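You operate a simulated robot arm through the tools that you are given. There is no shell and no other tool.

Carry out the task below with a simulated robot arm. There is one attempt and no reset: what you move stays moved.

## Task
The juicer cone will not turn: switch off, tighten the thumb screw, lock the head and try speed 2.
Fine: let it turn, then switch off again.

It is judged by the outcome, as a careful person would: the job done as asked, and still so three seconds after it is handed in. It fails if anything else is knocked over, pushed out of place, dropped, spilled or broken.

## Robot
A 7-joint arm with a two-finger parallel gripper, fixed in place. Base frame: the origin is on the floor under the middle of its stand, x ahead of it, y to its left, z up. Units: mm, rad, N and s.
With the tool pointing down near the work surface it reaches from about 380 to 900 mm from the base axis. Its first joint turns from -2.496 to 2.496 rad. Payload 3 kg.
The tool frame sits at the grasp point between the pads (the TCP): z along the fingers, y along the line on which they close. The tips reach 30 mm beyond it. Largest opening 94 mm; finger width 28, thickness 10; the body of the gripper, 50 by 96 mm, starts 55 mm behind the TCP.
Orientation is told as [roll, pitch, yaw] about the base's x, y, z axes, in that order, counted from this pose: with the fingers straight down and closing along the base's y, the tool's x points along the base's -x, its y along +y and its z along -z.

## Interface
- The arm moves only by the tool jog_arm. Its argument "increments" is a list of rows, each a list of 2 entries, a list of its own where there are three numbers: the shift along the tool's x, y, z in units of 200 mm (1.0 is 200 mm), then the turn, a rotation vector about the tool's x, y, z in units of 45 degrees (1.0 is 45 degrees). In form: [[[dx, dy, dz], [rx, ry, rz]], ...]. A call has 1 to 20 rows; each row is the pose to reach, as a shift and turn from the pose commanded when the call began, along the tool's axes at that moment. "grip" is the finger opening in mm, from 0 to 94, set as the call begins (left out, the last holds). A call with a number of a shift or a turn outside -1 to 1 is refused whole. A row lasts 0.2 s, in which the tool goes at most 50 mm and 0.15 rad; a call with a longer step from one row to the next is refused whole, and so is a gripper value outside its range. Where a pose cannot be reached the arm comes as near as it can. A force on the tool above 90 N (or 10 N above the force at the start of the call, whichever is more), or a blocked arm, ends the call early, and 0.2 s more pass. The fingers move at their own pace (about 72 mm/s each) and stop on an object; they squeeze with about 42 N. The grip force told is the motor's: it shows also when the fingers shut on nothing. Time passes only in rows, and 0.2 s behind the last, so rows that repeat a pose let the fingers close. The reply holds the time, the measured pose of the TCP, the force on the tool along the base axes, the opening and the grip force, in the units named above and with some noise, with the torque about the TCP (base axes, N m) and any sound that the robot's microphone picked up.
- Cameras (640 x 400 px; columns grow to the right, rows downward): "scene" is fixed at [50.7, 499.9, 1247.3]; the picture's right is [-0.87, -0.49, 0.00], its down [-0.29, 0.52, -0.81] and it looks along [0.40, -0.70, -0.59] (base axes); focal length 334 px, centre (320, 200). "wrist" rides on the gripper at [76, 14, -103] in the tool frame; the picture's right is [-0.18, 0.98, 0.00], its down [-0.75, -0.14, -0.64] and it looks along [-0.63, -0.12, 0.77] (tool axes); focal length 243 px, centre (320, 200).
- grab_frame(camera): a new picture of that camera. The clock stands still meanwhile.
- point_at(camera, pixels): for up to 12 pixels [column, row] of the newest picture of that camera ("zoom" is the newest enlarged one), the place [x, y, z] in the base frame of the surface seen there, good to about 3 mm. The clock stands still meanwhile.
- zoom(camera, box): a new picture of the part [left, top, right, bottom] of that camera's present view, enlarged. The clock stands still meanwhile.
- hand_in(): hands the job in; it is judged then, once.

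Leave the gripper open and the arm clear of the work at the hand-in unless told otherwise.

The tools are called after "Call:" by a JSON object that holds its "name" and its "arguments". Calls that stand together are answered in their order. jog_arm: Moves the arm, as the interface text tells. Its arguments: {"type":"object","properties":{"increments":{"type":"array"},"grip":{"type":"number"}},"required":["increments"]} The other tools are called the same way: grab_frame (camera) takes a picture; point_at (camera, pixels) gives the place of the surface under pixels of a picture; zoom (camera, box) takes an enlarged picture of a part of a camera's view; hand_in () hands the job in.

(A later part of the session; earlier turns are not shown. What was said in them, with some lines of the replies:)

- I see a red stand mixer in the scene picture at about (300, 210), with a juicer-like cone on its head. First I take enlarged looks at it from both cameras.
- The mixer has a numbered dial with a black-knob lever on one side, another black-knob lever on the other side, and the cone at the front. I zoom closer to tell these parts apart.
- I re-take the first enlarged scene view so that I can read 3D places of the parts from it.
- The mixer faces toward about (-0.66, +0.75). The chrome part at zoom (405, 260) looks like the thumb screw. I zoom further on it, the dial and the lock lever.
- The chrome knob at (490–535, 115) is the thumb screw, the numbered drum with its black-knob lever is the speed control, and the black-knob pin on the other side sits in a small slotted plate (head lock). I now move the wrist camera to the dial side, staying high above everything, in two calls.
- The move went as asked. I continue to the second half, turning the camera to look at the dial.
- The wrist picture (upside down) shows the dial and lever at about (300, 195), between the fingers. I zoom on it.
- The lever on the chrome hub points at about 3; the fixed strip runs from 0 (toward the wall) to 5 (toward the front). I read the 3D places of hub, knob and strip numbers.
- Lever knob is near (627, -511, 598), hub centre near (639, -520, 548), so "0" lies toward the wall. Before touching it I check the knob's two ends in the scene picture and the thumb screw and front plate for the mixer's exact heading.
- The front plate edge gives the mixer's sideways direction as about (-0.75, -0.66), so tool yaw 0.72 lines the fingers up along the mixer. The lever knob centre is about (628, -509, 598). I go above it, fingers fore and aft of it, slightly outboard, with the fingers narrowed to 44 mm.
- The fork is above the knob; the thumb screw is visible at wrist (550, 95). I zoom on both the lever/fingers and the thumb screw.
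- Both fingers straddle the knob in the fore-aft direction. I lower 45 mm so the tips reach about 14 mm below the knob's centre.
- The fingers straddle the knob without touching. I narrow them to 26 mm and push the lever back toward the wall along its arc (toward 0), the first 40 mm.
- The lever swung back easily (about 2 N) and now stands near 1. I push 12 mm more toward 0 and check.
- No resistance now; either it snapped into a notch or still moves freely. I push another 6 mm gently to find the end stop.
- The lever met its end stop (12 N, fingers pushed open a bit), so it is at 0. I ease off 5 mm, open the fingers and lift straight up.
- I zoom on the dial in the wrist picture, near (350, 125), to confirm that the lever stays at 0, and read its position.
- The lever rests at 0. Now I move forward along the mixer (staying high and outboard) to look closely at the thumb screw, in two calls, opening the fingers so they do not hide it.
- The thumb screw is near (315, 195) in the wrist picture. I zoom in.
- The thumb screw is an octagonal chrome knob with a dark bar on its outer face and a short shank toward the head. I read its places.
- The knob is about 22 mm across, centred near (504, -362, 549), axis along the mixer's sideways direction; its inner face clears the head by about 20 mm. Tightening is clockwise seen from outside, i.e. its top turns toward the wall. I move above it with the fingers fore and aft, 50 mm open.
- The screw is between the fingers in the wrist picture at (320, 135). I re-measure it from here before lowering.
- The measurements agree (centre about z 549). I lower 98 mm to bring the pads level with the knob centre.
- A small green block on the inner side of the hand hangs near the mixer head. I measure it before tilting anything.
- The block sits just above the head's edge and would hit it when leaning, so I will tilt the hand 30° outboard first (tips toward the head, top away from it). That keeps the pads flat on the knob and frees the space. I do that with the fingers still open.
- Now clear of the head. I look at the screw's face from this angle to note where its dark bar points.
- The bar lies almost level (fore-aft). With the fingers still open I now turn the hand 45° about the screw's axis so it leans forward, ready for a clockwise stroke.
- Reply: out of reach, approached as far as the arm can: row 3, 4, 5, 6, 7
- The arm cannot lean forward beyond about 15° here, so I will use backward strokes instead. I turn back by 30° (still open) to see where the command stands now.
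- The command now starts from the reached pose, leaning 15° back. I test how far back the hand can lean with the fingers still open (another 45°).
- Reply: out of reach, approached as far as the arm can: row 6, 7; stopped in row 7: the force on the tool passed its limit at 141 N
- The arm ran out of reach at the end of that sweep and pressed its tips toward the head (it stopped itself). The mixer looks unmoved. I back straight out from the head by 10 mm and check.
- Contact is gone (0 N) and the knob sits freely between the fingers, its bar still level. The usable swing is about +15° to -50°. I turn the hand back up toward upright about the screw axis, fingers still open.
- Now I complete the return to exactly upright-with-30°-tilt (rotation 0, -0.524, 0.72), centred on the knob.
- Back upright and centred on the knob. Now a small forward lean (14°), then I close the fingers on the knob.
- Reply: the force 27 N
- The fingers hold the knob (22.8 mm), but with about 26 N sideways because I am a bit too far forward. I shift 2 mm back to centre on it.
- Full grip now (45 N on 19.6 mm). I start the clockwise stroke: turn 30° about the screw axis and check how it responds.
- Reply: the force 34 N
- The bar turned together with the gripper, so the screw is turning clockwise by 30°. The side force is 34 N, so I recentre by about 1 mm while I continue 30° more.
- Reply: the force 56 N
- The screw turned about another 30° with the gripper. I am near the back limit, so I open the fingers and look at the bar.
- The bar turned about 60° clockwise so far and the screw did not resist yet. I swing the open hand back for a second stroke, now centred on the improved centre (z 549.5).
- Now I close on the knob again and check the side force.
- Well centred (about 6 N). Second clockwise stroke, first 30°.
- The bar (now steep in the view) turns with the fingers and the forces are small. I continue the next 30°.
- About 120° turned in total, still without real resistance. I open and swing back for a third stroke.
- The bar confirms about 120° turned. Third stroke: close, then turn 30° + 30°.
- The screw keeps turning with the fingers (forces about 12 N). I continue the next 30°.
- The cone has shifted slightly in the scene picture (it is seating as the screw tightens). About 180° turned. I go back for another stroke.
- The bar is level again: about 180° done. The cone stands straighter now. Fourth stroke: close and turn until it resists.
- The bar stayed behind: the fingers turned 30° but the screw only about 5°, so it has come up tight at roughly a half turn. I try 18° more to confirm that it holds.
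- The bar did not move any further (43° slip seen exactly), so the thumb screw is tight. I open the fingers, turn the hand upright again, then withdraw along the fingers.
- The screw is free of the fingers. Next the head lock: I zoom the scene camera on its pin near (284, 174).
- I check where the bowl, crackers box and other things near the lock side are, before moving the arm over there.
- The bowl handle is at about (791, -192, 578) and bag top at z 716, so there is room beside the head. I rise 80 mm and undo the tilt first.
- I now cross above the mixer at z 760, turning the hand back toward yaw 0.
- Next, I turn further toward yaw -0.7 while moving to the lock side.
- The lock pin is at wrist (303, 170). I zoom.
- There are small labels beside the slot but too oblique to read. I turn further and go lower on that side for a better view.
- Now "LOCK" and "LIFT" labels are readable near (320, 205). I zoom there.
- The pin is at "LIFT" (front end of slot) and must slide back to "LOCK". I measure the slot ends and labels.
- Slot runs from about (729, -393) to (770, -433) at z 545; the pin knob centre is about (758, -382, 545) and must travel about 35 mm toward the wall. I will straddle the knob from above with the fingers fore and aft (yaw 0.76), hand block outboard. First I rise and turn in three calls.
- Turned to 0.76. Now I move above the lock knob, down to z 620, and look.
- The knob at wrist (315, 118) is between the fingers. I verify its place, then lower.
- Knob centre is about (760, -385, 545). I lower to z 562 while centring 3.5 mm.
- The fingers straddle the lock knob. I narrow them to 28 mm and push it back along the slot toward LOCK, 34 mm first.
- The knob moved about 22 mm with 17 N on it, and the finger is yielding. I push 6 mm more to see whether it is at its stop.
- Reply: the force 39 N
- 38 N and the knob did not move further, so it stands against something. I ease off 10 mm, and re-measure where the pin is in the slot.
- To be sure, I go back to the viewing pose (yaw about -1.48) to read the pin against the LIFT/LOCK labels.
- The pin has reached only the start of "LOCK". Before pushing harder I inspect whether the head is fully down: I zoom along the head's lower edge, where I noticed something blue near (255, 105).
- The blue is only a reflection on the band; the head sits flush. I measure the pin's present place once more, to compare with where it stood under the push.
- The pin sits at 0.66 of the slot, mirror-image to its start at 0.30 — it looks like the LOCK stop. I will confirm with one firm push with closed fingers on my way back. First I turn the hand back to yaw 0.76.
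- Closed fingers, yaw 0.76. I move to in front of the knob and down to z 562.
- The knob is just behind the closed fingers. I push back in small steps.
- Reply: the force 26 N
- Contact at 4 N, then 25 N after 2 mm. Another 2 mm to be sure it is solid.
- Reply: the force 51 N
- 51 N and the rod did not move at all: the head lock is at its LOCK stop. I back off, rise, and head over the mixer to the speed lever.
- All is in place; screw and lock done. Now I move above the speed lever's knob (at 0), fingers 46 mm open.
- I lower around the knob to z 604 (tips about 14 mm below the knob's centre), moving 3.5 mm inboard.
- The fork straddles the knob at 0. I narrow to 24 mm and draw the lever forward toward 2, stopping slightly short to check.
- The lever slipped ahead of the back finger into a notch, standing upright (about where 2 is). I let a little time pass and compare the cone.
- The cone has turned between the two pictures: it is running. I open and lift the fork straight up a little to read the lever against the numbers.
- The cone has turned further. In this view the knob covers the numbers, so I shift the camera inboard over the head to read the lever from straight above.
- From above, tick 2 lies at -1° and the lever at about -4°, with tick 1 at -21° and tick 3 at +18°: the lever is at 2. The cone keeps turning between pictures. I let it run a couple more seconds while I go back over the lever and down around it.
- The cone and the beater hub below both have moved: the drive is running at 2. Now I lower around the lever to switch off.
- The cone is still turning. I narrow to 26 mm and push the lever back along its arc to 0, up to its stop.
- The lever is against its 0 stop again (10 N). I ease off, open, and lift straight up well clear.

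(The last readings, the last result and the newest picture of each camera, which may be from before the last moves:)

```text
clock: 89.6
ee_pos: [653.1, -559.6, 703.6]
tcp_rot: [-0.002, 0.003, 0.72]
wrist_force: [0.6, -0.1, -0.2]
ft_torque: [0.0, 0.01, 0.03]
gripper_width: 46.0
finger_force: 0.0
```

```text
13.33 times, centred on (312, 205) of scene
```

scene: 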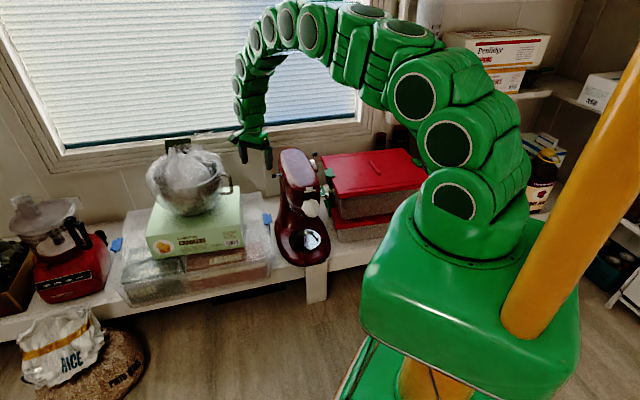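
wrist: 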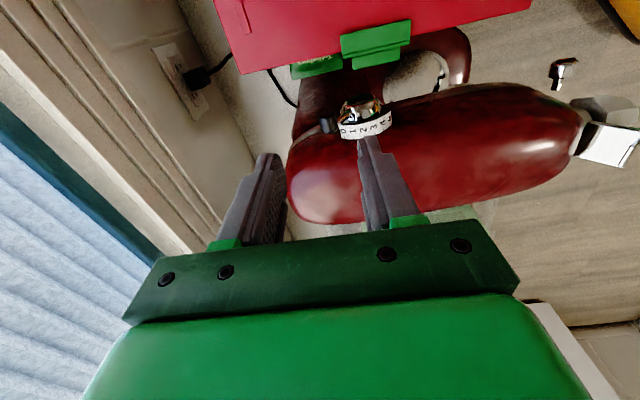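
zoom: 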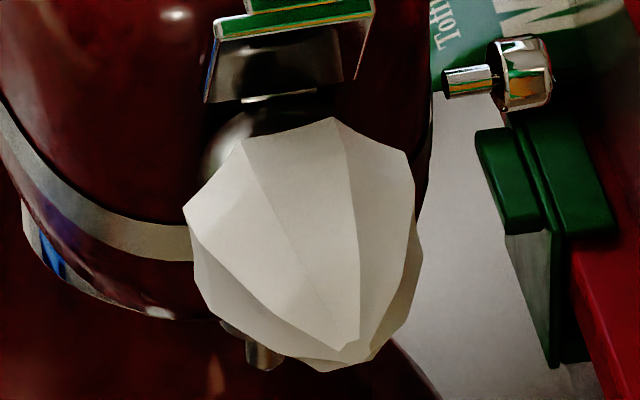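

The lever points at 0 and the cone stands still (same as in the previous picture). I rise to about z 800, open the fingers fully and check the whole scene.

Call:
{"name": "jog_arm", "arguments": {"increments": [[[0, 0, -0.2], [0, 0, 0]], [[0.05, 0.1, -0.4], [0, 0, 0]], [[0.15, 0.25, -0.5], [0, 0, 0]], [[0.25, 0.4, -0.5], [0, 0, 0]], [[0.35, 0.55, -0.5], [0, 0, 0]], [[0.35, 0.55, -0.5], [0, 0, 0]]], "grip": 94}}

Call:
{"name": "grab_frame", "arguments": {"camera": "scene"}}

Call:
{"name": "zoom", "arguments": {"camera": "scene", "box": [256, 140, 346, 270]}}

Call:
{"name": "zoom", "arguments": {"camera": "scene", "box": [296, 190, 328, 220]}}

Call:
{"name": "zoom", "arguments": {"camera": "scene", "box": [266, 160, 290, 180]}}

```text
clock: 91.0
ee_pos: [528.9, -519.4, 802.6]
tcp_rot: [-0.001, 0.003, 0.72]
wrist_force: [1.0, 0.1, -0.4]
ft_torque: [0.01, -0.01, 0.0]
gripper_width: 93.9
finger_force: 0.1
```

```text
taken
```

scene: 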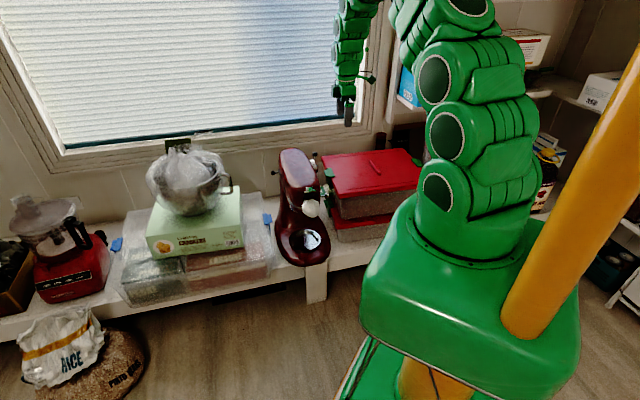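

```text
3.08 times, centred on (301, 205) of scene
```

zoom: 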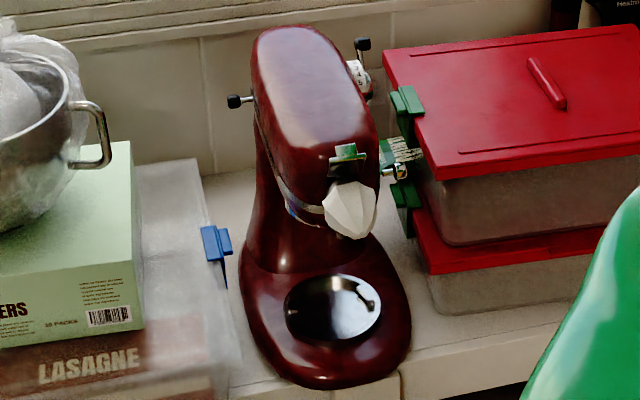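

```text
13.33 times, centred on (312, 205) of scene
```

zoom: 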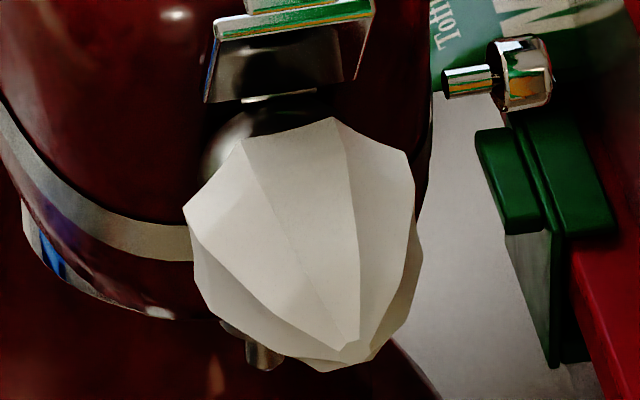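

```text
16.00 times, centred on (278, 170) of scene
```

zoom: 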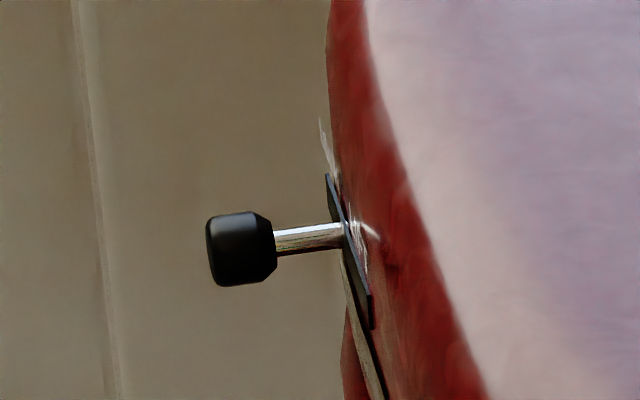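

The lever is at 0, the cone is still, the thumb screw is tight and the head lock is at LOCK. Nothing else in the scene has moved, and the gripper is open and well clear, so I hand the job in.

Call:
{"name": "hand_in", "arguments": {}}

```text
The job is handed in.
```

The juicer cone turns again, and the mixer is switched off. The job is handed in; I don't have the verdict.

1. **Switch off:** the speed lever was standing at 3, and I pushed it back to its stop at 0.
2. **Thumb screw:** I turned it clockwise about half a turn. Then it stopped turning and the fingers slipped on it.
3. **Head lock:** the pin was at LIFT, and I pushed it back until it stopped. It rests near the start of the LOCK label rather than its middle. It did not move under a firm 51 N push, so I take that as its locked position.
4. **Speed 2:** I set the lever to 2 and checked it from above. The cone turned and kept turning for about five seconds.
5. **Off again:** the lever is back at 0 and the cone stands still.

While I was setting up to turn the screw, the arm ran out of reach and pressed hard against the mixer (141 N) before stopping itself. I compared the pictures afterwards, and neither the mixer nor anything around it had moved. The gripper is open and clear of the work.
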